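You operate a simulated robot arm through the tools that you are given. There is no shell and no other tool.

You run a simulated robot arm. Do the job below in one go: nothing can be reset, and whatever is moved stays where it is left.

TASK
Start clamping the balance tank's lid from the middle, crosswise.
Fine: in this order, 325 N block on the nine clamp, 340 N on four, 355 N on ten, 370 N on three; press each till it locks.
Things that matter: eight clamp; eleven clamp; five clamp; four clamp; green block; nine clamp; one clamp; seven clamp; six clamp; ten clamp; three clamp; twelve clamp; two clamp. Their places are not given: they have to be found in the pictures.

It is judged by the outcome, as a careful person would: the job done as asked, and still so three seconds after it is handed in. It fails if anything else is knocked over, pushed out of place, dropped, spilled or broken. A push-on lid holds only when it is set on centred and level and pressed home; a screw cap is set on level and turned clockwise until tight.

THE ROBOT
A 7-joint arm with a two-finger parallel gripper, fixed in place. Base frame: the origin is on the floor under the middle of its stand, x ahead of it, y to its left, z up. Readings come in m, degrees, newtons and seconds.
It reaches about 1.046 m from its shoulder. Its first joint turns from -166.0 to 166.0 degrees. Payload 1.57 kg.
The tool frame sits at the grasp point between the pads (the TCP): z along the fingers, y along the line on which they close. The tips reach 0.03 m beyond it. The gripper opens to 0.08 m. The fingers are 0.017 m wide and 0.012 m thick; the gripper's body (0.04 by 0.082 m) begins 0.08 m behind the TCP.
Orientation is that of the tool frame in the base frame, as a unit quaternion [w, x, y, z]. With the fingers straight down and closing along the base's y, the tool's x points along the base's -x, its y along +y and its z along -z.

THE INTERFACE
- The arm moves only by the tool step_arm. Its argument "steps" is a list of rows, each an object (a shift or turn left out is 0, a gripper value left out holds the last) with "jaw": the gripper command, from -1 (shut) to 1 (fully open), values between in proportion; "travel": the shift along the tool's x, y, z in m, a list of three; "rotation": the turn, a rotation vector about the tool's x, y, z in degrees, a list of three. In form: [{"jaw": jaw, "travel": [x, y, z], "rotation": [wx, wy, wz]}, ...]. A call has 1 to 20 rows; each row shifts and turns the commanded pose from where the row before left it, along the tool's axes as they then stand. A row lasts 0.2 s, in which the tool goes at most 0.05 m and 8.6 degrees; a call with a longer step from one row to the next is refused whole, and so is a gripper value outside its range. Where a pose cannot be reached the arm comes as near as it can. A force on the tool above 40 N (or 10 N above the force at the start of the call, whichever is more), or a blocked arm, ends the call early, and 0.2 s more pass. Each finger travels about 0.153 m/s and halts on what it meets, pressing with about 43 N; the grip force reading is that of the motor and also rises with nothing between the fingers. The clock runs only during rows and for 0.2 s after the last one: add rows that do not move to give the fingers time. It gives the time, the measured TCP pose, the force on the tool (base axes), the opening and the grip force at its end, in the units of the frame above (readings bear some noise), with the torque about the TCP (base axes, N m) and any sound that the robot's microphone picked up.
- Cameras (640 x 400 px; columns grow to the right, rows downward): "scene" is fixed at [0.2218, -0.6486, 1.409]; the picture's right is [0.87, -0.50, 0.00], its down [-0.48, -0.83, -0.29] and it looks along [0.15, 0.25, -0.96] (base axes); focal length 214 px, centre (320, 200). "wrist" rides on the gripper at [0.072, -0.007, -0.122] in the tool frame; the picture's right is [0.09, 1.00, 0.00], its down [-0.84, 0.08, -0.54] and it looks along [-0.54, 0.05, 0.84] (tool axes); focal length 238 px, centre (320, 200).
- grab_frame(camera): a new picture of that camera. No time passes.
- measure_at(camera, pixels): for up to 12 pixels [column, row] of the newest picture of that camera ("zoom" is the newest enlarged one), the place [x, y, z] in the base frame of the surface seen there, good to about 0.002 m. No time passes.
- zoom(camera, box): a new picture of the part [left, top, right, bottom] of that camera's present view, enlarged. No time passes.
- hand_in(): hands the job in; it is judged then, once.

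Unless the task says otherwise, let go and move clear before handing in.

The tools are called after "Request:" as name(argument=value, ...) on one line, values as JSON. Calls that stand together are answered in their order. step_arm: Moves the arm, as the interface text tells. Its arguments: {"type":"object","properties":{"steps":{"type":"array"}},"required":["steps"]} The other tools are called the same way: grab_frame (camera) takes a picture; measure_at (camera, pixels) gives the place of the surface under pixels of a picture; zoom (camera, box) takes an enlarged picture of a part of a camera's view; hand_in () hands the job in.

At the start:

```text
time: 0.0
tool_pos: [0.1866, -0.4844, 1.0696]
tool_rot: [0.0, 0.001, 1.0, 0.0]
contact_force: [-0.2, -0.2, 0.1]
wrist_torque: [-0.03, 0.02, -0.01]
opening: 0.0799
gripper_force: 0.1
```

scene: 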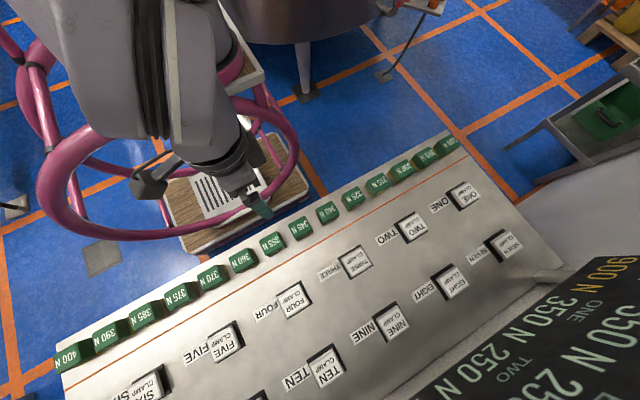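
wrist: 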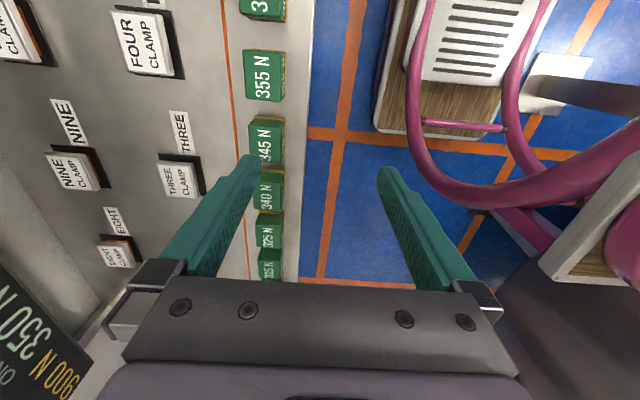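

The scene picture shows a sloping white panel with two rows of clamp buttons and a row of green force blocks along its far edge (labels 400 N to about 300 N). I'll zoom in to read the labels and the board at lower right before I move anything.

Request:
zoom(camera="scene", box=[220, 120, 480, 283])

Request:
zoom(camera="scene", box=[400, 230, 640, 400])

Request:
zoom(camera="scene", box=[40, 230, 300, 400])

Request:
zoom(camera="wrist", box=[0, 0, 320, 200])

```text
2.45 times, centred on (350, 202) of scene
```

zoom: 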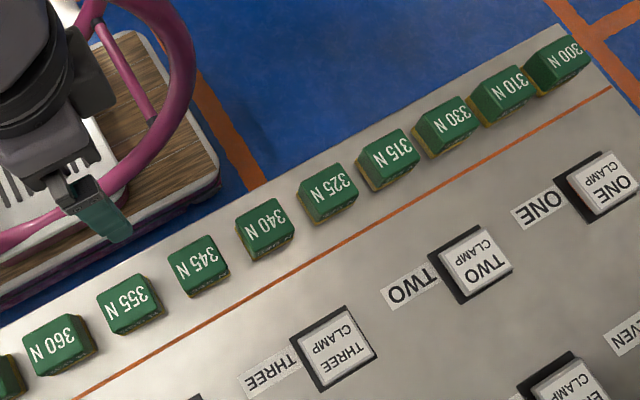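

```text
2.35 times, centred on (520, 315) of scene
```

zoom: 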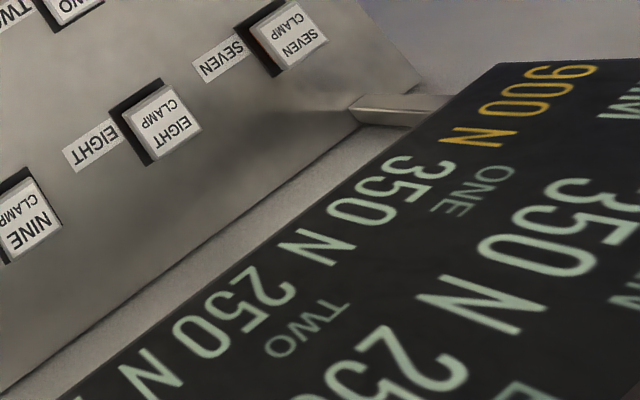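

```text
2.35 times, centred on (170, 315) of scene
```

zoom: 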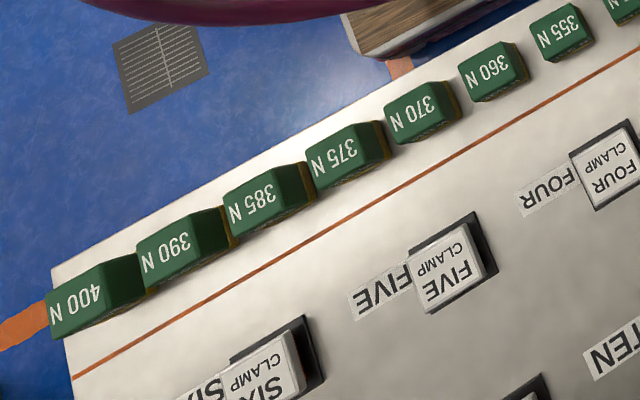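

```text
2.00 times, centred on (160, 100) of wrist
```

zoom: 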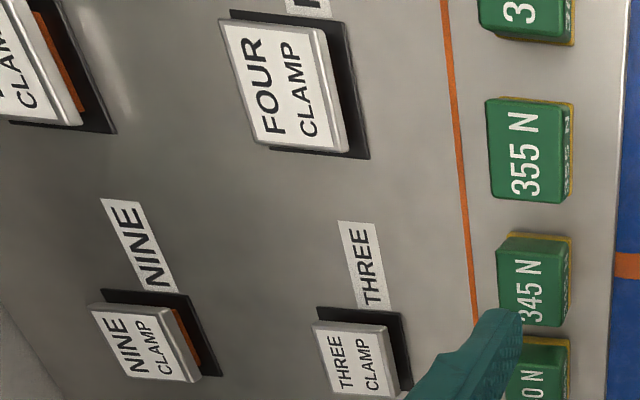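

The labels are readable: 325 N at about (352,198), 340 N at (327,212), 355 N at (272,244) and 370 N at (212,277). The clamps are nine (390,323), four (293,300), ten (326,367) and three (356,262), so next I'll measure those tops and the panel around them.

Request:
measure_at(camera="scene", pixels=[[352, 198], [327, 212], [272, 244], [212, 277], [392, 326], [294, 300], [327, 367], [356, 262], [330, 185], [440, 200], [250, 290], [230, 215]])

Request:
zoom(camera="scene", box=[330, 180, 380, 211])

Request:
zoom(camera="scene", box=[340, 290, 440, 353])

```text
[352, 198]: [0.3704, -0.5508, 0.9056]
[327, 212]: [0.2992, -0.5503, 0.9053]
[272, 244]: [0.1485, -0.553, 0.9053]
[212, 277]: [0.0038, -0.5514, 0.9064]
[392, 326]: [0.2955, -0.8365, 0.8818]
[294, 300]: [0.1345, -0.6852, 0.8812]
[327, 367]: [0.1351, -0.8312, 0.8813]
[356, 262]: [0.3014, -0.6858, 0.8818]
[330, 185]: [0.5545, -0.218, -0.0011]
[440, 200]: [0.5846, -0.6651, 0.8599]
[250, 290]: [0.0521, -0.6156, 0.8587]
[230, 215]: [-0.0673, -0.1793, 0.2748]
```

```text
12.80 times, centred on (355, 196) of scene
```

zoom: 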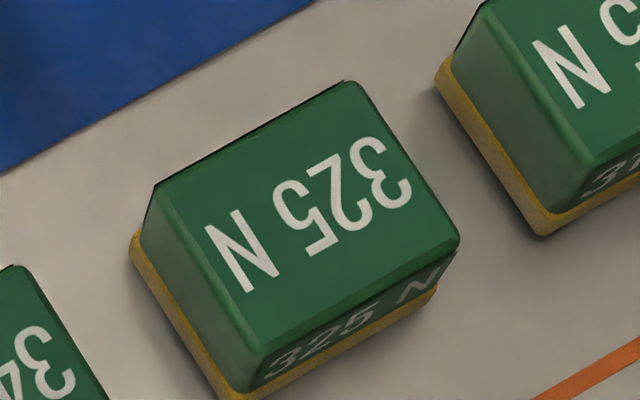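

```text
6.35 times, centred on (390, 322) of scene
```

zoom: 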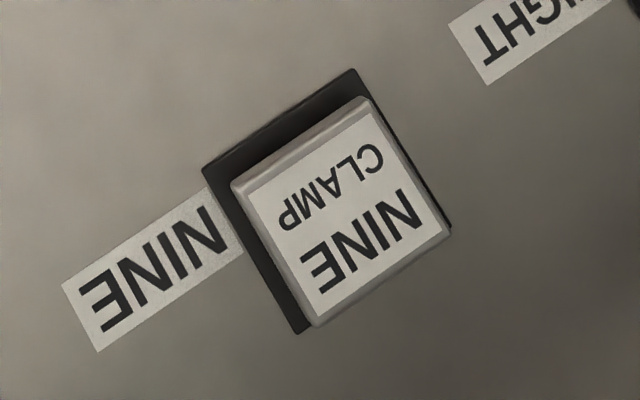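

The panel sits at z≈0.859, the block tops at 0.9055 and the clamp caps at about 0.8815. Now I'll measure the edges of the nine clamp in this zoom.

Request:
measure_at(camera="zoom", pixels=[[248, 190], [362, 108], [440, 228], [322, 312], [340, 210], [354, 76], [210, 170], [297, 328], [230, 200], [400, 120], [300, 145], [150, 200]])

Request:
zoom(camera="scene", box=[330, 180, 380, 211])

```text
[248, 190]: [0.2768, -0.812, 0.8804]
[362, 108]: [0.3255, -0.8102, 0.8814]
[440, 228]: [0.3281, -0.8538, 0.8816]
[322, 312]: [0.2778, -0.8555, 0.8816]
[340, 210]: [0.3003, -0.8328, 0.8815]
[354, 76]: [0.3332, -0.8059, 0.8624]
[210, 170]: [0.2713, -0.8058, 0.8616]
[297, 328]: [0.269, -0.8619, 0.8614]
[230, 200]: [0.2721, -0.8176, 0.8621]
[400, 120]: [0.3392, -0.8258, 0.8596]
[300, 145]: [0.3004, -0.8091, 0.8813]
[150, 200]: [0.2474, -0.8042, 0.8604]
```

```text
12.80 times, centred on (355, 196) of scene
```

zoom: 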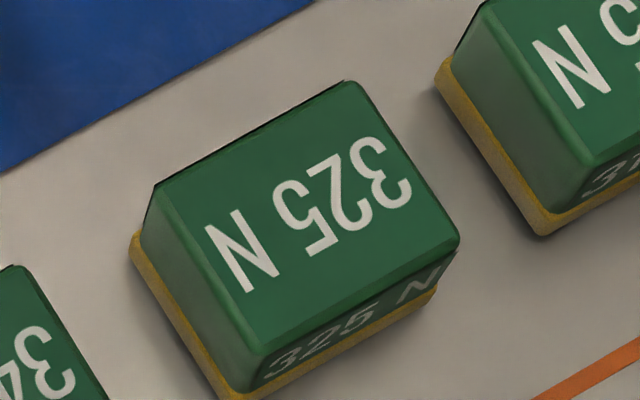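

The nine clamp cap is about 52 × 46 mm, centred near (0.302, -0.833). Next I'll measure the 325 N block's edges in this zoom.

Request:
measure_at(camera="zoom", pixels=[[160, 190], [345, 88], [452, 243], [265, 340], [305, 215], [140, 240], [220, 385], [430, 296], [320, 370], [175, 290], [400, 80], [100, 180]])

Request:
zoom(camera="scene", box=[180, 250, 260, 300])

```text
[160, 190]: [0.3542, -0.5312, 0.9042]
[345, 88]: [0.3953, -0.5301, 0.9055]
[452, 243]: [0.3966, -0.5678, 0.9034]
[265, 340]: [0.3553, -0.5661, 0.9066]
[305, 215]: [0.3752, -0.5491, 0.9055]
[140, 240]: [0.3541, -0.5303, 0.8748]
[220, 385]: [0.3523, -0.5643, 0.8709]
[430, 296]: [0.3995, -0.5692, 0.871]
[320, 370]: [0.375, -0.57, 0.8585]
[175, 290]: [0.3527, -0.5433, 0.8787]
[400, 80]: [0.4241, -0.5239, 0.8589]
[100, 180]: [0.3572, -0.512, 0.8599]
```

```text
8.00 times, centred on (220, 275) of scene
```

zoom: 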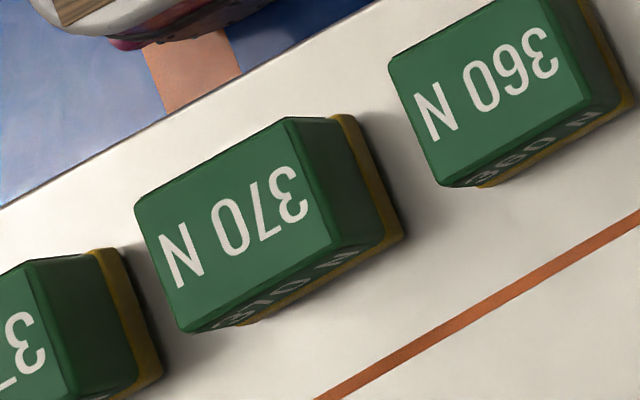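

The 325 N block is about 44 × 38 mm, aligned with the base axes and centred near (0.375, -0.549). Now the 370 N block's corners from this zoom.

Request:
measure_at(camera="zoom", pixels=[[142, 205], [285, 122], [325, 245], [188, 326], [235, 222], [345, 120], [398, 230], [340, 180], [300, 290], [100, 180], [370, 120]])

Request:
zoom(camera="scene", box=[300, 190, 364, 230])

```text
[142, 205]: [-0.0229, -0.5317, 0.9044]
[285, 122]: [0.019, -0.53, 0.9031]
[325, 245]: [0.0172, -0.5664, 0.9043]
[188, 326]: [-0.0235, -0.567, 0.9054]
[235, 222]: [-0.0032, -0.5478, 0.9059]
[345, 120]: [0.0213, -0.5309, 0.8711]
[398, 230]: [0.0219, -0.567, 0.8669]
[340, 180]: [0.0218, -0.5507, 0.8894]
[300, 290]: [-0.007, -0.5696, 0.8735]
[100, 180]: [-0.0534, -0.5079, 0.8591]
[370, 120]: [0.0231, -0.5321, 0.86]
```

```text
10.00 times, centred on (332, 210) of scene
```

zoom: 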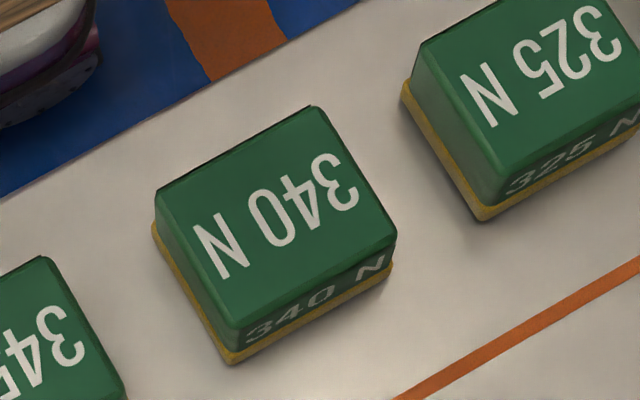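

The 370 N block is centred near (0.000, -0.549), which fits a pitch of about 75 mm along the row. Next are the 340 N block's corners in this zoom.

Request:
measure_at(camera="zoom", pixels=[[162, 195], [312, 112], [390, 238], [237, 322], [275, 215], [195, 270], [310, 320]])

Request:
zoom(camera="scene", box=[240, 225, 304, 265])

```text
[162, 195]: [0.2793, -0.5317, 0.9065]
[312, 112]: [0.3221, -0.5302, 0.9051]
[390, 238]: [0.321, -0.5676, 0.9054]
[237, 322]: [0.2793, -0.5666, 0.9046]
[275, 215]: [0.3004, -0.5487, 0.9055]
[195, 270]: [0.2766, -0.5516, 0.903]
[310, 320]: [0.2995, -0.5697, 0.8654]
```

```text
10.00 times, centred on (272, 245) of scene
```

zoom: 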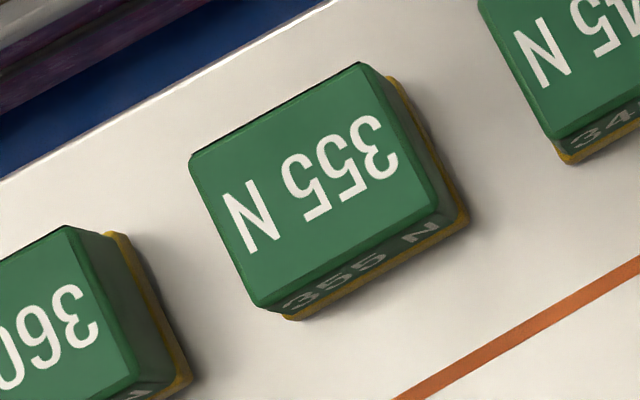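

The 340 N block is centred near (0.300, -0.549). Now the 355 N block's corners, then a zoom on the four clamp.

Request:
measure_at(camera="zoom", pixels=[[195, 162], [360, 68], [436, 202], [258, 300], [315, 185], [405, 125], [360, 268]])

Request:
zoom(camera="scene", box=[248, 268, 344, 328])

```text
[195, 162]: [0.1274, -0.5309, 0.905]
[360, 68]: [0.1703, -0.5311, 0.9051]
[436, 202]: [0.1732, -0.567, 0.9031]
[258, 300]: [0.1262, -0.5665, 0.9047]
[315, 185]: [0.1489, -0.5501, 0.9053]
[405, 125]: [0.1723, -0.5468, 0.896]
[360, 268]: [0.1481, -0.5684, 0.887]
```

```text
6.67 times, centred on (296, 298) of scene
```

zoom: 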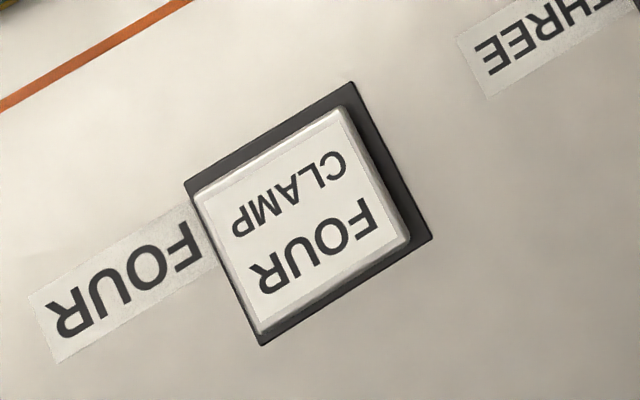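

The 355 N block is centred near (0.150, -0.549). Now the four clamp's cap corners and base, then a zoom on the ten clamp.

Request:
measure_at(camera="zoom", pixels=[[200, 195], [343, 112], [405, 235], [260, 325], [302, 215], [355, 85], [190, 182], [263, 342], [428, 238]])

Request:
zoom(camera="scene", box=[270, 330, 382, 400])

```text
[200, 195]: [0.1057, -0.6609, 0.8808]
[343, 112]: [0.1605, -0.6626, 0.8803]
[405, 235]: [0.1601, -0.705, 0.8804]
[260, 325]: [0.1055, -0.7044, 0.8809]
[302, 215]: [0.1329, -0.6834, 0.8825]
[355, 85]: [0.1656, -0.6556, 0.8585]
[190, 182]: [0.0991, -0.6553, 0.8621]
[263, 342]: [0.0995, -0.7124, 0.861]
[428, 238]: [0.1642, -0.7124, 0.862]
```

```text
5.71 times, centred on (326, 365) of scene
```

zoom: 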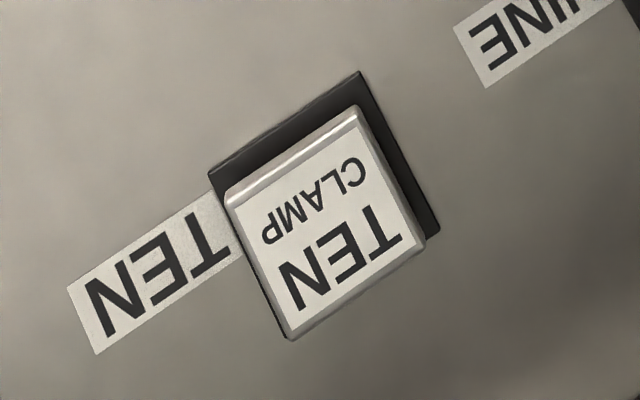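

The four clamp is centred near (0.1325, -0.6835). Now the ten clamp's cap and base, then a zoom on the three clamp.

Request:
measure_at(camera="zoom", pixels=[[230, 200], [353, 112], [422, 243], [293, 332], [325, 222], [360, 75], [211, 172], [284, 335], [437, 233]])

Request:
zoom(camera="scene", box=[310, 232, 406, 292])

```text
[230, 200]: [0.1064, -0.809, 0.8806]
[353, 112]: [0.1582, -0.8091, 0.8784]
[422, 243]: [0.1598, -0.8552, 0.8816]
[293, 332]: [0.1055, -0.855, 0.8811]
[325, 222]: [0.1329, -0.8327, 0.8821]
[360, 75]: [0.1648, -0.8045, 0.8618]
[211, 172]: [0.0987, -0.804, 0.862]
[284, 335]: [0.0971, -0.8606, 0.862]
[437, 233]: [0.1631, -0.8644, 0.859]
```

```text
6.67 times, centred on (358, 262) of scene
```

zoom: 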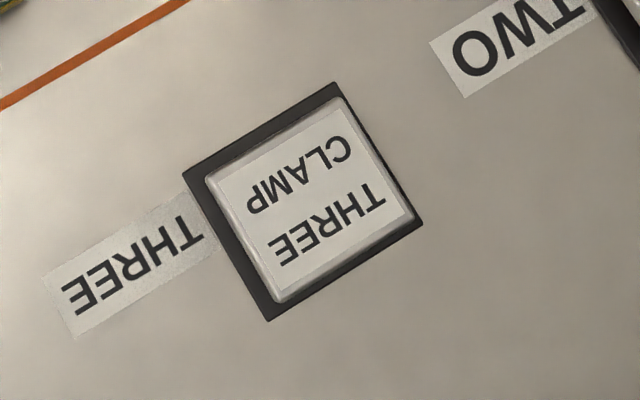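

Request:
measure_at(camera="zoom", pixels=[[212, 185], [338, 105], [410, 215], [280, 300], [312, 200], [338, 85], [186, 175], [268, 318], [420, 225]])

Request:
grab_frame(camera="scene")

```text
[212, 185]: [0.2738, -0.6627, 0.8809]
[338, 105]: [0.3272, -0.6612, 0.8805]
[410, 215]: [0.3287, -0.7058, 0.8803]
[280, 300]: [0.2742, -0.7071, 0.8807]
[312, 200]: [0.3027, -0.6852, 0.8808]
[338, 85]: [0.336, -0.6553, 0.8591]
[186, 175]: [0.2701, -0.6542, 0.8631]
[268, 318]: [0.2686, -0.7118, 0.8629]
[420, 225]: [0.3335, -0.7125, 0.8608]
```

```text
taken
```

scene: 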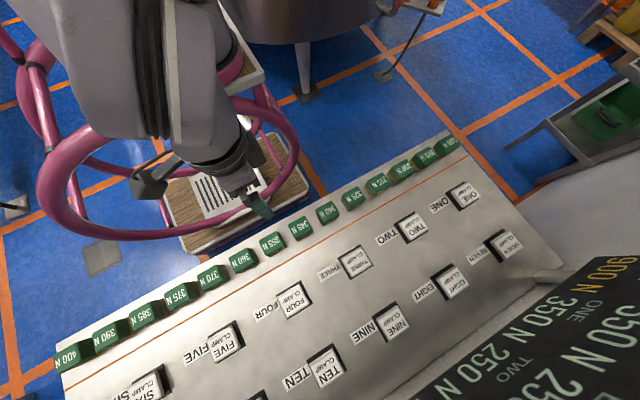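

The three clamp is centred near (0.301, -0.684). Before moving I'll check how high the pink ring and the board beside the arm stand, so the path keeps clear of them.

Request:
measure_at(camera="scene", pixels=[[298, 140], [262, 100], [60, 150], [130, 235], [230, 232], [480, 360], [560, 300], [600, 270], [545, 278], [620, 250], [250, 195], [140, 185]])

Request:
grab_frame(camera="wrist")

```text
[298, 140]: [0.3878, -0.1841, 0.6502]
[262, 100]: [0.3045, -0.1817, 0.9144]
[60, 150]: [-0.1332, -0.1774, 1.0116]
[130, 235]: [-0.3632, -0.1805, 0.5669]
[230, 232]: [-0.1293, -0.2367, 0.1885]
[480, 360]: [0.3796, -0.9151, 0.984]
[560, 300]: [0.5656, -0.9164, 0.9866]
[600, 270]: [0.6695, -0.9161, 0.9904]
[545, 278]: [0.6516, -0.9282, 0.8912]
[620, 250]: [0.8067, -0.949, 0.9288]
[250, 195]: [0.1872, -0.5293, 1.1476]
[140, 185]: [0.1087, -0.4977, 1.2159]
```

```text
taken
```

wrist: 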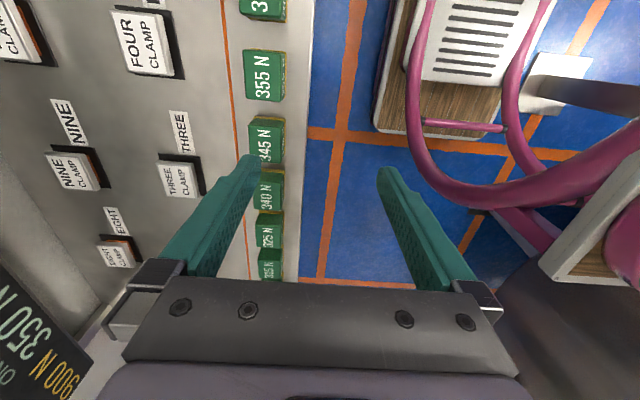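

The black board has an edge near y≈-0.916 at z≈0.985, behind clamps nine and ten. I'll map its extent now, because it limits how far the hand can go toward -y.

Request:
measure_at(camera="scene", pixels=[[600, 350], [630, 390], [560, 350], [520, 390], [460, 390], [430, 385], [635, 330], [540, 330], [420, 392], [410, 398], [630, 262], [500, 330]])

Request:
measure_at(camera="wrist", pixels=[[20, 330], [5, 300], [70, 380], [30, 390], [5, 275], [90, 350], [20, 220], [100, 320], [60, 320], [5, 380]])

Request:
zoom(camera="scene", box=[400, 230, 640, 400])

```text
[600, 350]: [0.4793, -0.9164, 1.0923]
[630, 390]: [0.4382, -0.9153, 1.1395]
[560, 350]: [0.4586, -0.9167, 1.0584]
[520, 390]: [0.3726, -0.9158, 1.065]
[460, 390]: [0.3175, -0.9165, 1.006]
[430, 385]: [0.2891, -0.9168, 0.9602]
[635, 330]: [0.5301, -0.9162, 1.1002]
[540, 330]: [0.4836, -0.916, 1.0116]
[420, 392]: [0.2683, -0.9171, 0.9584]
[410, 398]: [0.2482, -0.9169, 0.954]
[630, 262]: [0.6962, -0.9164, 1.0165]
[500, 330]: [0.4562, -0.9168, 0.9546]
```

```text
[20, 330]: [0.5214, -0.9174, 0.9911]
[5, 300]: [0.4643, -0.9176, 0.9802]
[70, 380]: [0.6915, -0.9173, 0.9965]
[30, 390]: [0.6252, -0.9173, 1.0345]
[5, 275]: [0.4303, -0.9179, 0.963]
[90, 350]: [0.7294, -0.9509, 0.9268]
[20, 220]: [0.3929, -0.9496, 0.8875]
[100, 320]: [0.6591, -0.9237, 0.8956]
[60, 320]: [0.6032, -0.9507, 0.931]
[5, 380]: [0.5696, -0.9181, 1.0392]
```

```text
2.35 times, centred on (520, 315) of scene
```

zoom: 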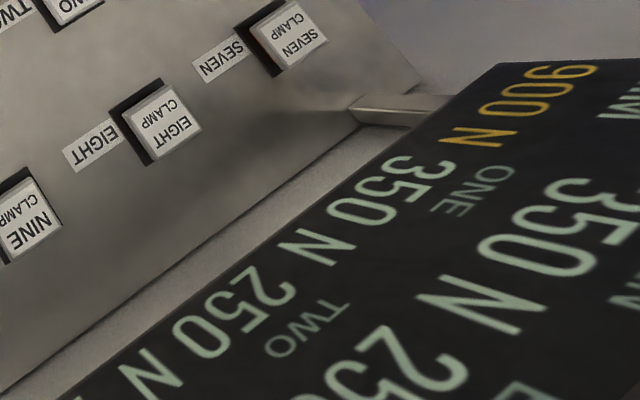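

The board is a vertical sheet at y≈-0.917 running from z≈0.95 upward. I need to know how far the hand and wrist stick out toward -y from the TCP, so I'll zoom on the arm and measure it.

Request:
zoom(camera="scene", box=[60, 60, 300, 230])

Request:
measure_at(camera="scene", pixels=[[250, 195], [240, 180], [225, 185], [240, 160], [215, 190], [195, 165], [180, 150], [245, 130], [160, 130], [220, 120], [190, 90], [260, 205]])

```text
2.35 times, centred on (180, 145) of scene
```

zoom: 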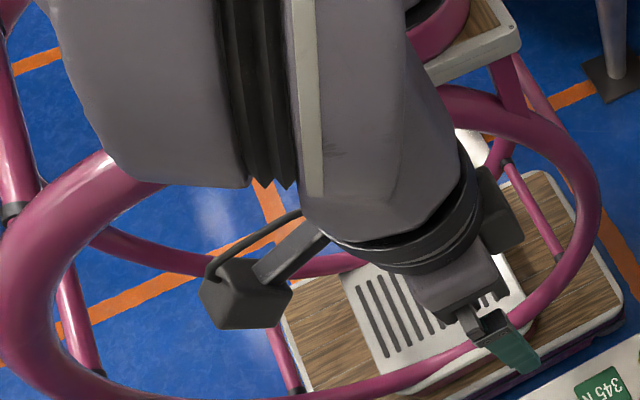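

```text
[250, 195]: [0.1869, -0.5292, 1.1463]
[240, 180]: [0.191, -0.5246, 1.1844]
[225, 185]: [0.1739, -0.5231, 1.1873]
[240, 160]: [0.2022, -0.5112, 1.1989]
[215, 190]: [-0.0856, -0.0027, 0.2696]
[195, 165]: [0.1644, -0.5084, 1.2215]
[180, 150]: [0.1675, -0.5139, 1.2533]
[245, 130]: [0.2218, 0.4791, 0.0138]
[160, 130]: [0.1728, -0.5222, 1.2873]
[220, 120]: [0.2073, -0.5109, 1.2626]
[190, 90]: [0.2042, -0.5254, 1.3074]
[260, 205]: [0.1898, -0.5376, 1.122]
```

The hand sticks out about 0.045 m toward -y, up to 0.053 m at the open fingers, so it clears the board by about 3 cm at clamp nine. I'll move above the 325 N block and stop short to verify alignment.

Request:
step_arm(steps=[{"jaw": 1, "travel": [-0.045, -0.015, 0]}, {"jaw": 1, "travel": [-0.045, -0.015, 0]}, {"jaw": 1, "travel": [-0.045, -0.015, 0]}, {"jaw": 1, "travel": [-0.045, -0.015, 0]}, {"jaw": 1, "travel": [-0.0084, -0.0046, 0.03]}, {"jaw": 1, "travel": [0, 0, 0.04]}, {"jaw": 1, "travel": [0, 0, 0.04]}, {"jaw": 1}])

Request:
grab_frame(camera="wrist")

Request:
grab_frame(camera="scene")

```text
time: 1.8
tool_pos: [0.3727, -0.5482, 0.9586]
tool_rot: [0.0, 0.0, 1.0, 0.0]
contact_force: [0.1, 0.2, 0.8]
wrist_torque: [-0.04, 0.02, -0.03]
opening: 0.08
gripper_force: 0.1
```

```text
taken
```

wrist: 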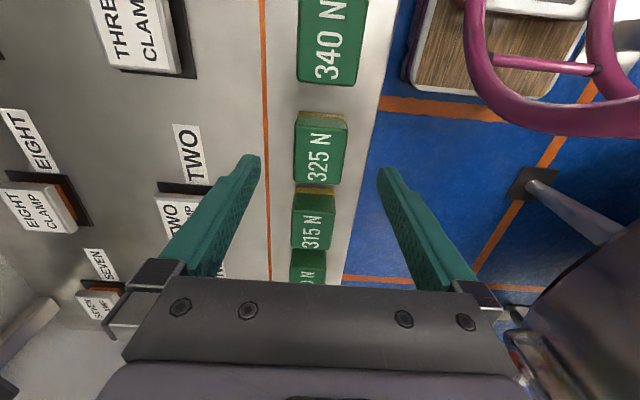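

```text
taken
```

scene: 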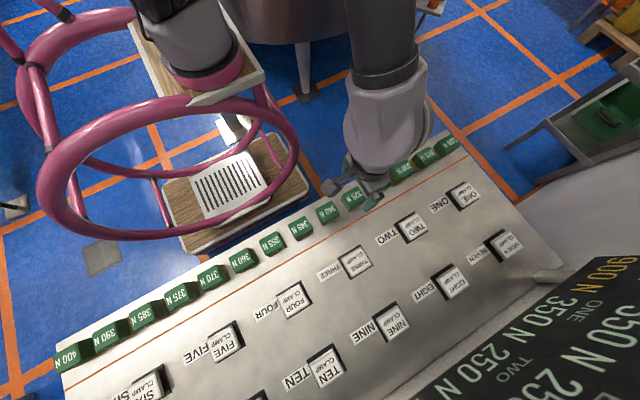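

The tool is above the 325 N block and it lies between the fingers (wrist pixel ~(320,155)). I'll shift 2.5 mm in x, go down to z≈0.898 and close.

Request:
step_arm(steps=[{"jaw": 1, "travel": [-0.0025, -0.0008, 0.01]}, {"jaw": 1, "travel": [0, 0, 0.02]}, {"jaw": 1, "travel": [0, 0, 0.02]}, {"jaw": 1, "travel": [0, 0, 0.0106]}, {"jaw": 1}])

Request:
grab_frame(camera="wrist")

Request:
zoom(camera="scene", box=[320, 160, 416, 220])

```text
time: 3.0
tool_pos: [0.3755, -0.5491, 0.8973]
tool_rot: [0.0, 0.001, 1.0, 0.0]
contact_force: [0.0, -0.7, -0.2]
wrist_torque: [-0.01, 0.0, -0.05]
opening: 0.0798
gripper_force: 0.1
```

```text
taken
```

wrist: 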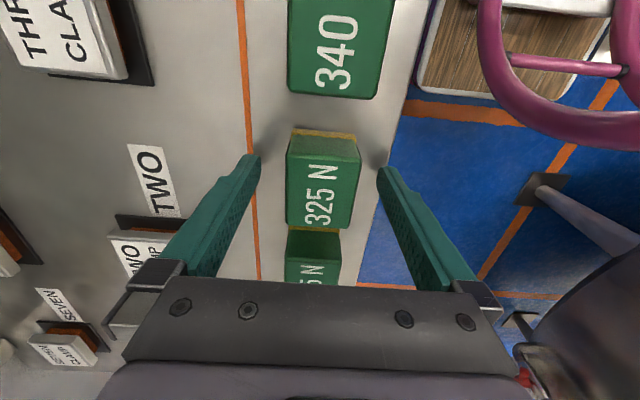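

```text
6.67 times, centred on (368, 190) of scene
```

zoom: 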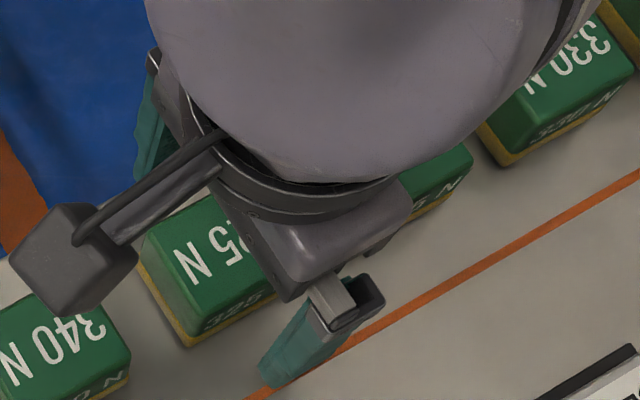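

The 325 N block sits centred between the fingers (columns 285–360), so I'll close on it now.

Request:
step_arm(steps=[{"jaw": -1}, {"jaw": -1}, {"jaw": -1}])

Request:
grab_frame(camera="wrist")

```text
time: 3.8
tool_pos: [0.3759, -0.5492, 0.8983]
tool_rot: [0.0, 0.0, 1.0, 0.0]
contact_force: [-0.7, -0.5, 0.2]
wrist_torque: [0.02, 0.01, 0.0]
opening: 0.0394
gripper_force: 43.3
```

```text
taken
```

wrist: 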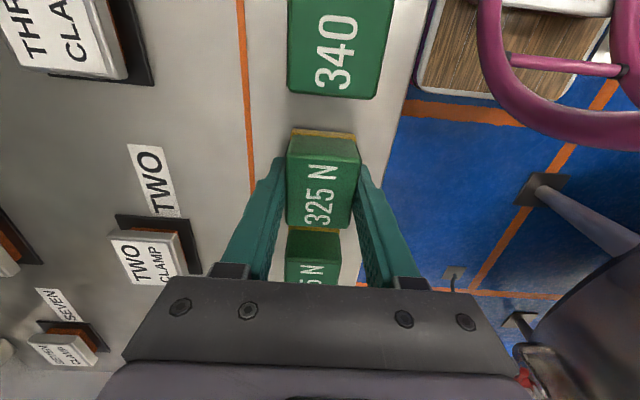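

The fingers stopped at 0.0394 m with 43 N, so the 325 N block is held. I'll lift it straight up by 0.09 m and confirm it came along.

Request:
step_arm(steps=[{"jaw": -1, "travel": [0, 0, -0.015]}, {"jaw": -1, "travel": [0, 0, -0.025]}, {"jaw": -1, "travel": [0, 0, -0.03]}, {"jaw": -1, "travel": [0, 0, -0.02]}, {"jaw": -1}])

Request:
grab_frame(camera="wrist")

```text
time: 5.0
tool_pos: [0.376, -0.5501, 0.9889]
tool_rot: [0.0, 0.0, 1.0, 0.0]
contact_force: [0.4, 0.4, -1.5]
wrist_torque: [0.01, -0.02, 0.01]
opening: 0.0396
gripper_force: 42.7
```

```text
taken
```

wrist: 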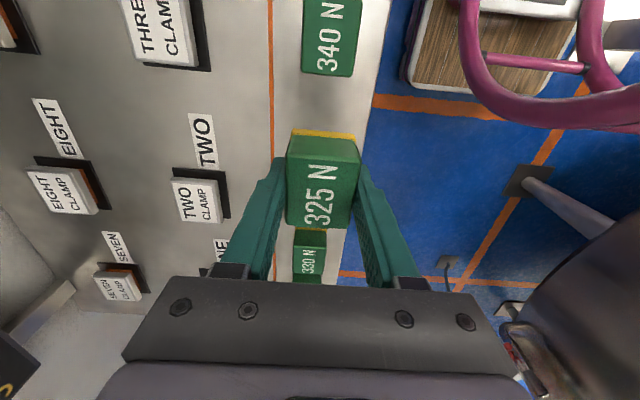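

The block is lifted and hangs level in the fingers. I'll carry it toward the nine clamp, stopping a little short to check clearance from the board.

Request:
step_arm(steps=[{"jaw": -1, "travel": [0.0122, -0.03, 0]}, {"jaw": -1, "travel": [0.0122, -0.04, 0]}, {"jaw": -1, "travel": [0.0122, -0.04, 0]}, {"jaw": -1, "travel": [0.0122, -0.04, 0]}, {"jaw": -1, "travel": [0.0122, -0.04, 0]}, {"jaw": -1, "travel": [0.0123, -0.035, 0]}, {"jaw": -1, "travel": [0, -0.02, 0]}, {"jaw": -1}])

Request:
grab_frame(camera="wrist")

Request:
grab_frame(camera="scene")

```text
time: 6.8
tool_pos: [0.3026, -0.7955, 0.9892]
tool_rot: [0.0, 0.001, 1.0, 0.0]
contact_force: [0.1, -0.2, -0.9]
wrist_torque: [0.01, 0.01, 0.02]
opening: 0.0394
gripper_force: 43.4
```

```text
taken
```

wrist: 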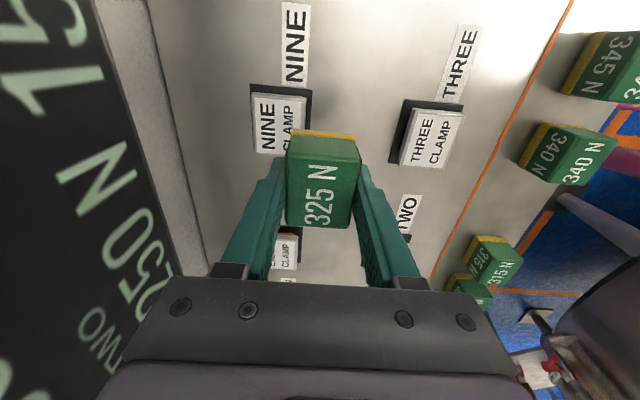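

```text
taken
```

scene: 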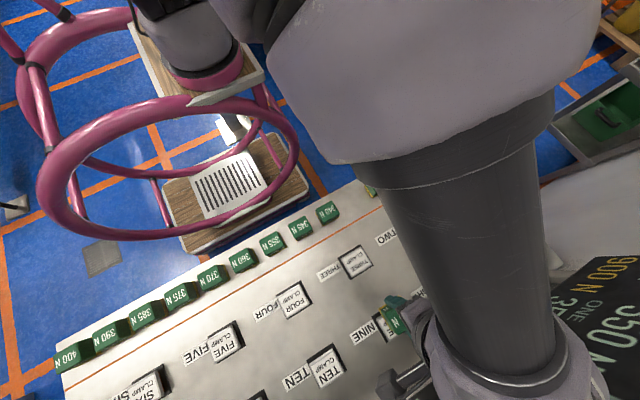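

The hand is at y=-0.796 with the block just short of the nine clamp, and the big wrist link is close to the board in the scene (around (580,370)). I'll measure the link surface there before going further.

Request:
measure_at(camera="scene", pixels=[[585, 370], [560, 385], [520, 390], [450, 370], [440, 395], [500, 360], [600, 395], [480, 398], [575, 340], [545, 310], [540, 398], [610, 398]])

Request:
measure_at(camera="wrist", pixels=[[266, 138], [293, 100], [258, 95], [283, 128], [296, 140], [320, 150], [322, 132], [405, 150], [350, 136], [295, 136]])

Request:
zoom(camera="scene", box=[340, 250, 640, 400])

```text
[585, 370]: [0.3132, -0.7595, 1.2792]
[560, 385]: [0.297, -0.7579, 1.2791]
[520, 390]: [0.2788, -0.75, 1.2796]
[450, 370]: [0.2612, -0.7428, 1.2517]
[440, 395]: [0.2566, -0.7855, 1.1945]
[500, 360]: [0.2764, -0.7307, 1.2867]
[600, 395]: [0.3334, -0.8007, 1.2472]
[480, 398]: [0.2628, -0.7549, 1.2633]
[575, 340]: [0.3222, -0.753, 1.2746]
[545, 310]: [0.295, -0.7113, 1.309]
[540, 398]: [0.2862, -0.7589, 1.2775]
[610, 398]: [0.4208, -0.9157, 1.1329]
```

```text
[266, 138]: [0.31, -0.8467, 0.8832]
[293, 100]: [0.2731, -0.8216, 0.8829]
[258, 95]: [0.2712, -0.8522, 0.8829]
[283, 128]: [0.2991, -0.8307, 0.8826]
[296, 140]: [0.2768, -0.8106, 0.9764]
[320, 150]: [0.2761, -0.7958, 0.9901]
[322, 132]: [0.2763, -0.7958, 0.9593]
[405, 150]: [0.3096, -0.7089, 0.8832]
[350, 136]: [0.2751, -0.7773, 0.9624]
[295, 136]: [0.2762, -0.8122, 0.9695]
```

```text
2.13 times, centred on (490, 325) of scene
```

zoom: 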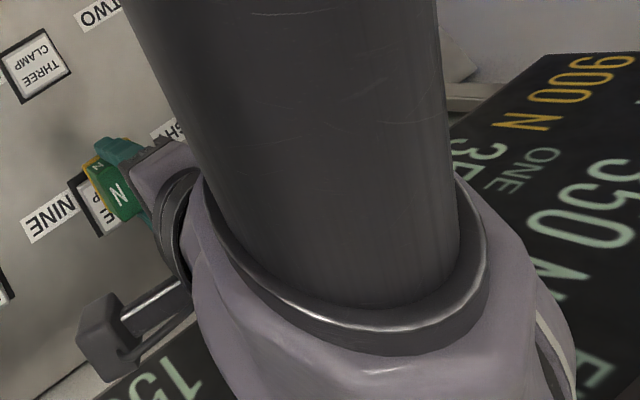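

The link's nearest measured surface is at y≈-0.80 for a TCP at y=-0.796, so its side sticks out less than the hand does and the last 4 cm looks safe. I'll ease over to y≈-0.833 in small steps and watch the force.

Request:
step_arm(steps=[{"jaw": -1, "travel": [0, -0.01, 0]}, {"jaw": -1, "travel": [0, -0.01, 0]}, {"jaw": -1, "travel": [0, -0.01, 0]}, {"jaw": -1, "travel": [0, -0.0075, 0]}, {"jaw": -1}])

Request:
grab_frame(camera="wrist")

Request:
zoom(camera="scene", box=[340, 250, 640, 400])

```text
time: 8.0
tool_pos: [0.3025, -0.8331, 0.9899]
tool_rot: [0.0, 0.0, 1.0, 0.0]
contact_force: [0.8, -0.1, -1.4]
wrist_torque: [0.03, 0.02, -0.02]
opening: 0.0394
gripper_force: 43.0
```

```text
taken
```

wrist: 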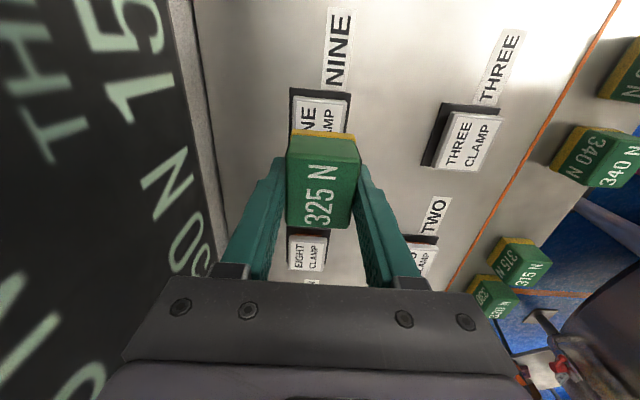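

```text
2.13 times, centred on (490, 325) of scene
```

zoom: 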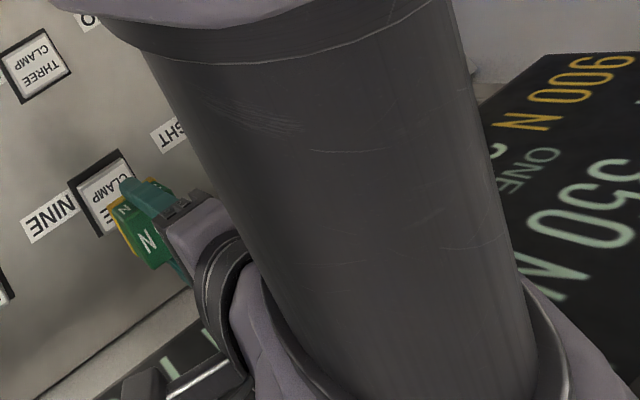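

There's no contact force, and the block is over the nine clamp with its bottom at about z≈0.951. I'll lower to about 1 cm above the cap and look again.

Request:
step_arm(steps=[{"jaw": -1, "travel": [0, 0, 0.02]}, {"jaw": -1, "travel": [0, 0, 0.02]}, {"jaw": -1, "travel": [0, 0, 0.015]}, {"jaw": -1, "travel": [0, 0, 0.005]}, {"jaw": -1}])

Request:
grab_frame(camera="wrist")

Request:
zoom(camera="scene", box=[350, 290, 450, 353])

```text
time: 9.2
tool_pos: [0.3028, -0.8317, 0.9272]
tool_rot: [0.0, 0.0, 1.0, 0.0]
contact_force: [-0.8, 0.3, -0.8]
wrist_torque: [0.02, -0.01, 0.0]
opening: 0.0393
gripper_force: 43.0
```

```text
taken
```

wrist: 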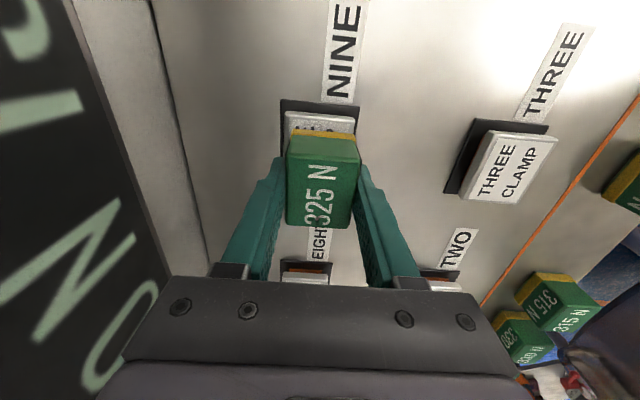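

```text
6.35 times, centred on (400, 322) of scene
```

zoom: 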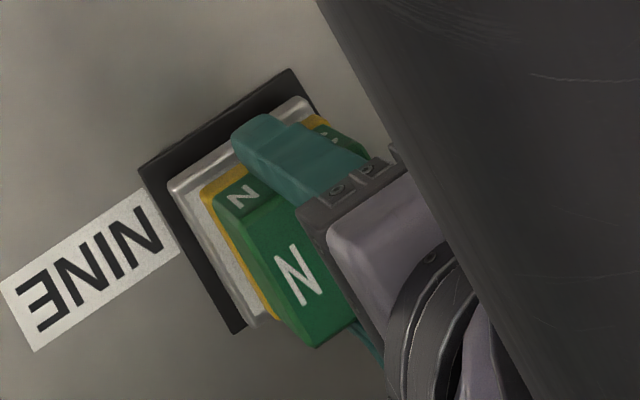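

The block hovers about 6 mm above the cap with the tool level. I'll compare its base edges with the cap edges before setting it down.

Request:
measure_at(camera="zoom", pixels=[[178, 190], [250, 318], [300, 103], [207, 190], [272, 312], [228, 235], [205, 215], [245, 295], [320, 122], [220, 178]])

Request:
measure_at(camera="wrist", pixels=[[292, 115], [350, 120], [320, 118], [292, 133], [325, 134], [355, 138], [288, 125], [354, 128], [320, 122]])

```text
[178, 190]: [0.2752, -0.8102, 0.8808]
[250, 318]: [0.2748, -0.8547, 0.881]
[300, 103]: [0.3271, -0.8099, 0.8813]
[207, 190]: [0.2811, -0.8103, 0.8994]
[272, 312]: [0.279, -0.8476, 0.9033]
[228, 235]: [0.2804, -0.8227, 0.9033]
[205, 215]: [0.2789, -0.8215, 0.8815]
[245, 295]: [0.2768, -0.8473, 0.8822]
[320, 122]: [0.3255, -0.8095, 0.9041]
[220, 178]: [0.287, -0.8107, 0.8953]
```

```text
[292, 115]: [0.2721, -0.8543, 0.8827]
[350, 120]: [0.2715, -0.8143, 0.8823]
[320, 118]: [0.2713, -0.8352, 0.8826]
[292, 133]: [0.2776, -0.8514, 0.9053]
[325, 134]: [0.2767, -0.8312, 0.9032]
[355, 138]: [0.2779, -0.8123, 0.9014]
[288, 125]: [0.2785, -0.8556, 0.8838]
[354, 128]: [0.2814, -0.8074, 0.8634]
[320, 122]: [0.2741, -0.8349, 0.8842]
```

The block base spans x≈0.279–0.3255 and y≈-0.811 to -0.851, within the cap at 0.2745–0.328 and -0.810 to -0.855. It's well centred, so I'll lower it in 2 mm steps and feel for contact and the lock.

Request:
step_arm(steps=[{"jaw": -1, "travel": [0, -0.001, 0.002]}, {"jaw": -1, "travel": [0, 0, 0.002]}, {"jaw": -1, "travel": [0, 0, 0.002]}, {"jaw": -1, "travel": [0, 0, 0.0015]}, {"jaw": -1, "travel": [0, 0, 0.0015]}])

```text
time: 10.4
tool_pos: [0.3016, -0.8337, 0.9194]
tool_rot: [-0.001, 0.0, 1.0, 0.0]
contact_force: [0.7, -0.1, 0.6]
wrist_torque: [0.03, 0.01, -0.01]
opening: 0.0395
gripper_force: 43.3
```

The reaction is still only 0.6 N, so the block has barely touched the cap. I'll keep pressing down gently in small steps.

Request:
step_arm(steps=[{"jaw": -1, "travel": [0, 0, 0.0015]}, {"jaw": -1, "travel": [0, 0, 0.0015]}, {"jaw": -1, "travel": [0, 0, 0.0015]}])

Request:
zoom(camera="scene", box=[350, 290, 450, 353])

```text
time: 11.2
tool_pos: [0.3019, -0.8338, 0.9156]
tool_rot: [0.0, 0.0, 1.0, 0.0]
contact_force: [0.7, 0.9, 3.1]
wrist_torque: [0.05, -0.03, 0.0]
opening: 0.0393
gripper_force: 42.8
```

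```text
6.35 times, centred on (400, 322) of scene
```

zoom: 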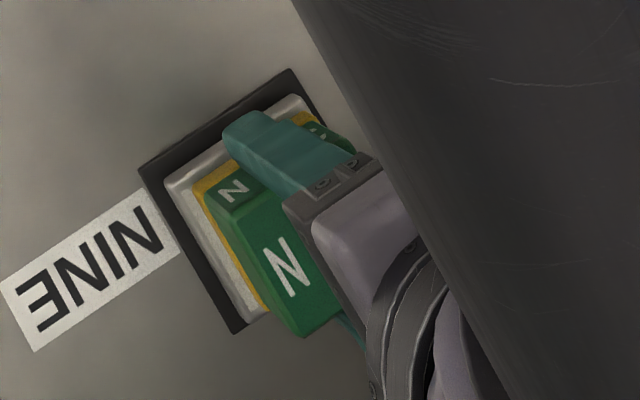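

The block now rests on the cap and the cap is giving like a spring (about 4 N at 5 mm). I'll keep pressing and watch for the lock sound.

Request:
step_arm(steps=[{"jaw": -1, "travel": [0, 0, 0.0015]}, {"jaw": -1, "travel": [0, 0, 0.0015]}, {"jaw": -1, "travel": [0, 0, 0.001]}])

```text
time: 12.0
tool_pos: [0.3031, -0.8328, 0.9111]
tool_rot: [0.0, 0.001, 1.0, -0.001]
contact_force: [-0.7, 2.3, 6.9]
wrist_torque: [0.13, 0.01, 0.0]
opening: 0.0391
gripper_force: 43.5
```

The force has risen to about 7 N with no lock yet, so I'll press on in 1 mm steps.

Request:
step_arm(steps=[{"jaw": -1, "travel": [0, 0, 0.001]}, {"jaw": -1, "travel": [0, 0, 0.001]}, {"jaw": -1, "travel": [0, 0, 0.001]}])

Request:
zoom(camera="scene", box=[350, 290, 450, 353])

```text
time: 12.8
tool_pos: [0.303, -0.8334, 0.9111]
tool_rot: [0.0, -0.001, 1.0, -0.002]
contact_force: [-1.2, 7.4, 30.3]
wrist_torque: [0.44, 0.24, -0.01]
opening: 0.0395
gripper_force: 43.0
```

```text
6.35 times, centred on (400, 322) of scene
```

zoom: 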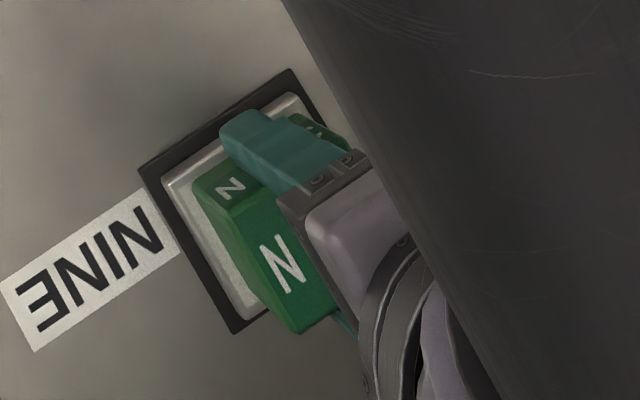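

The tool has stopped at z=0.911 with 30 N and the yellow base strip is no longer visible, but I've had no lock sound. I'll measure the cap and block heights to see what moved.

Request:
measure_at(camera="zoom", pixels=[[172, 185], [210, 240], [240, 305], [295, 100], [205, 190], [230, 240], [275, 225], [300, 330], [222, 170], [260, 310]])

Request:
zoom(camera="wrist", box=[220, 80, 420, 240])

```text
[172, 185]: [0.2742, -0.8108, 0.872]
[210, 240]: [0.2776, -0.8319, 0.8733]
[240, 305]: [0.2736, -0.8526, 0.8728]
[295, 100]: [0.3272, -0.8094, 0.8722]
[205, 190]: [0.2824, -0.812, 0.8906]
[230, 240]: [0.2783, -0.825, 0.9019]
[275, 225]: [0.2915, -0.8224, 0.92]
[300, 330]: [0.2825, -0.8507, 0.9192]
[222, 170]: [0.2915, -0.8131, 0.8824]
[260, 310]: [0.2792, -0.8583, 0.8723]
```

```text
2.50 times, centred on (320, 160) of wrist
```

zoom: 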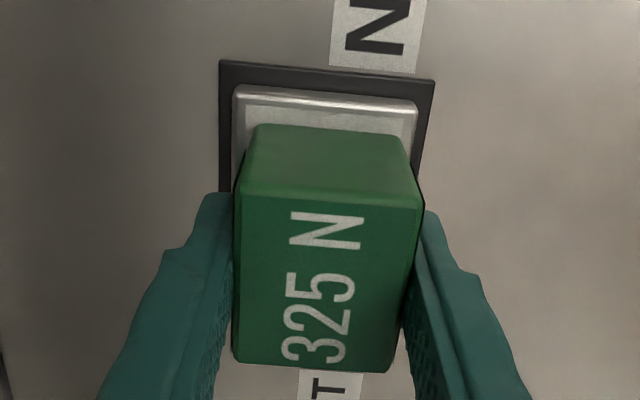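

The cap has gone down about 9 mm (0.8815 to 0.8725) against a hard stop, and the yellow strip on the block has changed to green, which may be the lock sign. I'll press slightly more to make sure it's home, then ease off and check that it stays down.

Request:
step_arm(steps=[{"jaw": -1, "travel": [0, 0, 0.0006]}, {"jaw": -1}])

Request:
zoom(camera="wrist", box=[220, 80, 420, 240])

```text
time: 13.4
tool_pos: [0.3032, -0.8343, 0.9102]
tool_rot: [0.001, 0.0, 1.0, -0.002]
contact_force: [-0.3, 1.8, 37.7]
wrist_torque: [0.22, 0.02, 0.03]
opening: 0.0396
gripper_force: 42.9
```

```text
2.50 times, centred on (320, 160) of wrist
```

zoom: 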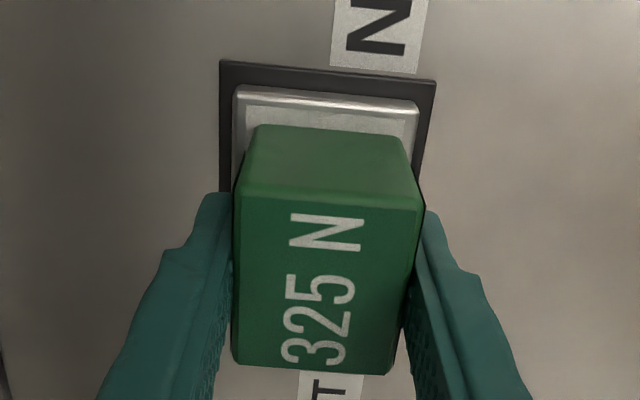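

It's bottomed out at 37.7 N with no further travel. I'll ease off 3 mm to relax the force and check.

Request:
step_arm(steps=[{"jaw": -1, "travel": [0, 0, -0.0015]}, {"jaw": -1, "travel": [0, 0, -0.0015]}, {"jaw": -1}])

Request:
zoom(camera="scene", box=[350, 290, 450, 353])

```text
time: 14.2
tool_pos: [0.303, -0.8331, 0.9106]
tool_rot: [0.0, -0.001, 1.0, 0.0]
contact_force: [0.5, -6.5, 15.8]
wrist_torque: [-0.27, -0.15, -0.04]
opening: 0.0391
gripper_force: 43.4
```

```text
6.35 times, centred on (400, 322) of scene
```

zoom: 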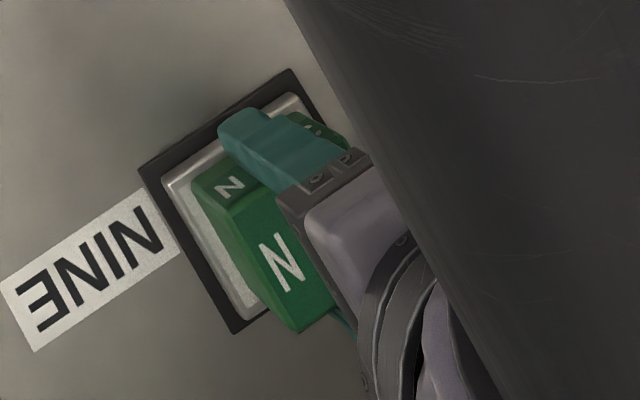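

There's still 16 N of push left, and the cap has stayed down. I'll ease off another 1.8 mm.

Request:
step_arm(steps=[{"jaw": -1, "travel": [0, 0, -0.001]}, {"jaw": -1, "travel": [0, 0, -0.0008]}, {"jaw": -1}])

Request:
zoom(camera="scene", box=[350, 290, 450, 353])

```text
time: 15.0
tool_pos: [0.3023, -0.8323, 0.9118]
tool_rot: [0.0, 0.0, 1.0, 0.0]
contact_force: [-1.0, 1.9, 3.5]
wrist_torque: [-0.04, -0.06, 0.05]
opening: 0.0391
gripper_force: 43.1
```

```text
6.35 times, centred on (400, 322) of scene
```

zoom: 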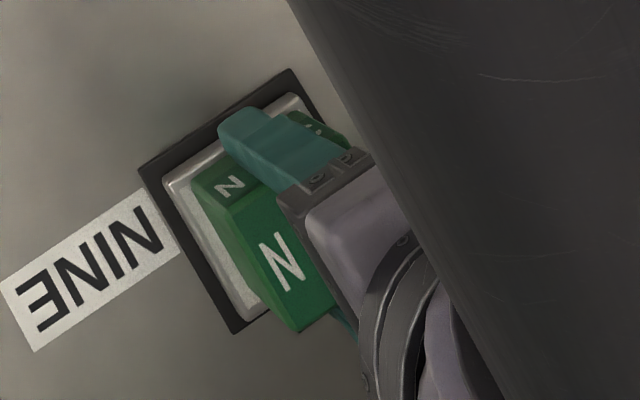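

The force has dropped to about 3 N while cap and block stay down, which fits a lock. I'll open the fingers part-way and check that the cap holds.

Request:
step_arm(steps=[{"jaw": 0.0}, {"jaw": 0.4}, {"jaw": 0.6}, {"jaw": 0.6}])

Request:
zoom(camera="scene", box=[350, 290, 450, 353])

Request:
zoom(camera="wrist", box=[220, 80, 420, 240])

```text
time: 16.0
tool_pos: [0.3032, -0.8332, 0.9118]
tool_rot: [-0.001, 0.0, 1.0, 0.0]
contact_force: [-0.2, 0.6, 0.8]
wrist_torque: [-0.02, 0.0, 0.01]
opening: 0.0643
gripper_force: 0.0
```

```text
6.35 times, centred on (400, 322) of scene
```

zoom: 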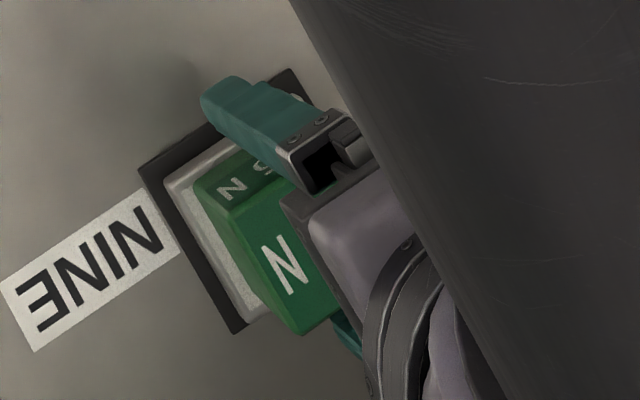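

```text
2.50 times, centred on (320, 160) of wrist
```

zoom: 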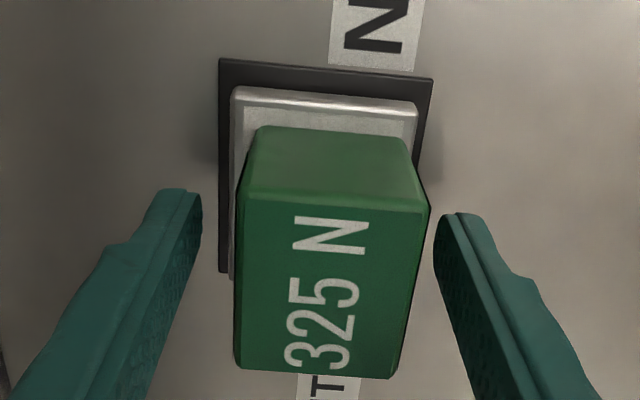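

Released, the yellow strip is still hidden. I'll measure the cap and block heights to confirm the lock.

Request:
measure_at(camera="zoom", pixels=[[250, 110], [340, 105], [240, 180], [320, 170], [330, 220], [280, 300], [410, 110], [225, 100]])

Request:
measure_at(camera="scene", pixels=[[356, 262], [293, 298], [327, 367]])

```text
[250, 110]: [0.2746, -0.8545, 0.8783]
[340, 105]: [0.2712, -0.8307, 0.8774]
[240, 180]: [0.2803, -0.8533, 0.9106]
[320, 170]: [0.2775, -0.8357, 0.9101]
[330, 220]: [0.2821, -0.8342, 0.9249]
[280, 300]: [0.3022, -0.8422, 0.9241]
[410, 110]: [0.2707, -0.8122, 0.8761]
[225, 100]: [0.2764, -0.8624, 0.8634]
```

```text
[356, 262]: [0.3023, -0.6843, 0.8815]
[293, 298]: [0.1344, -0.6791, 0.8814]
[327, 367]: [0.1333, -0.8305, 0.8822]
```

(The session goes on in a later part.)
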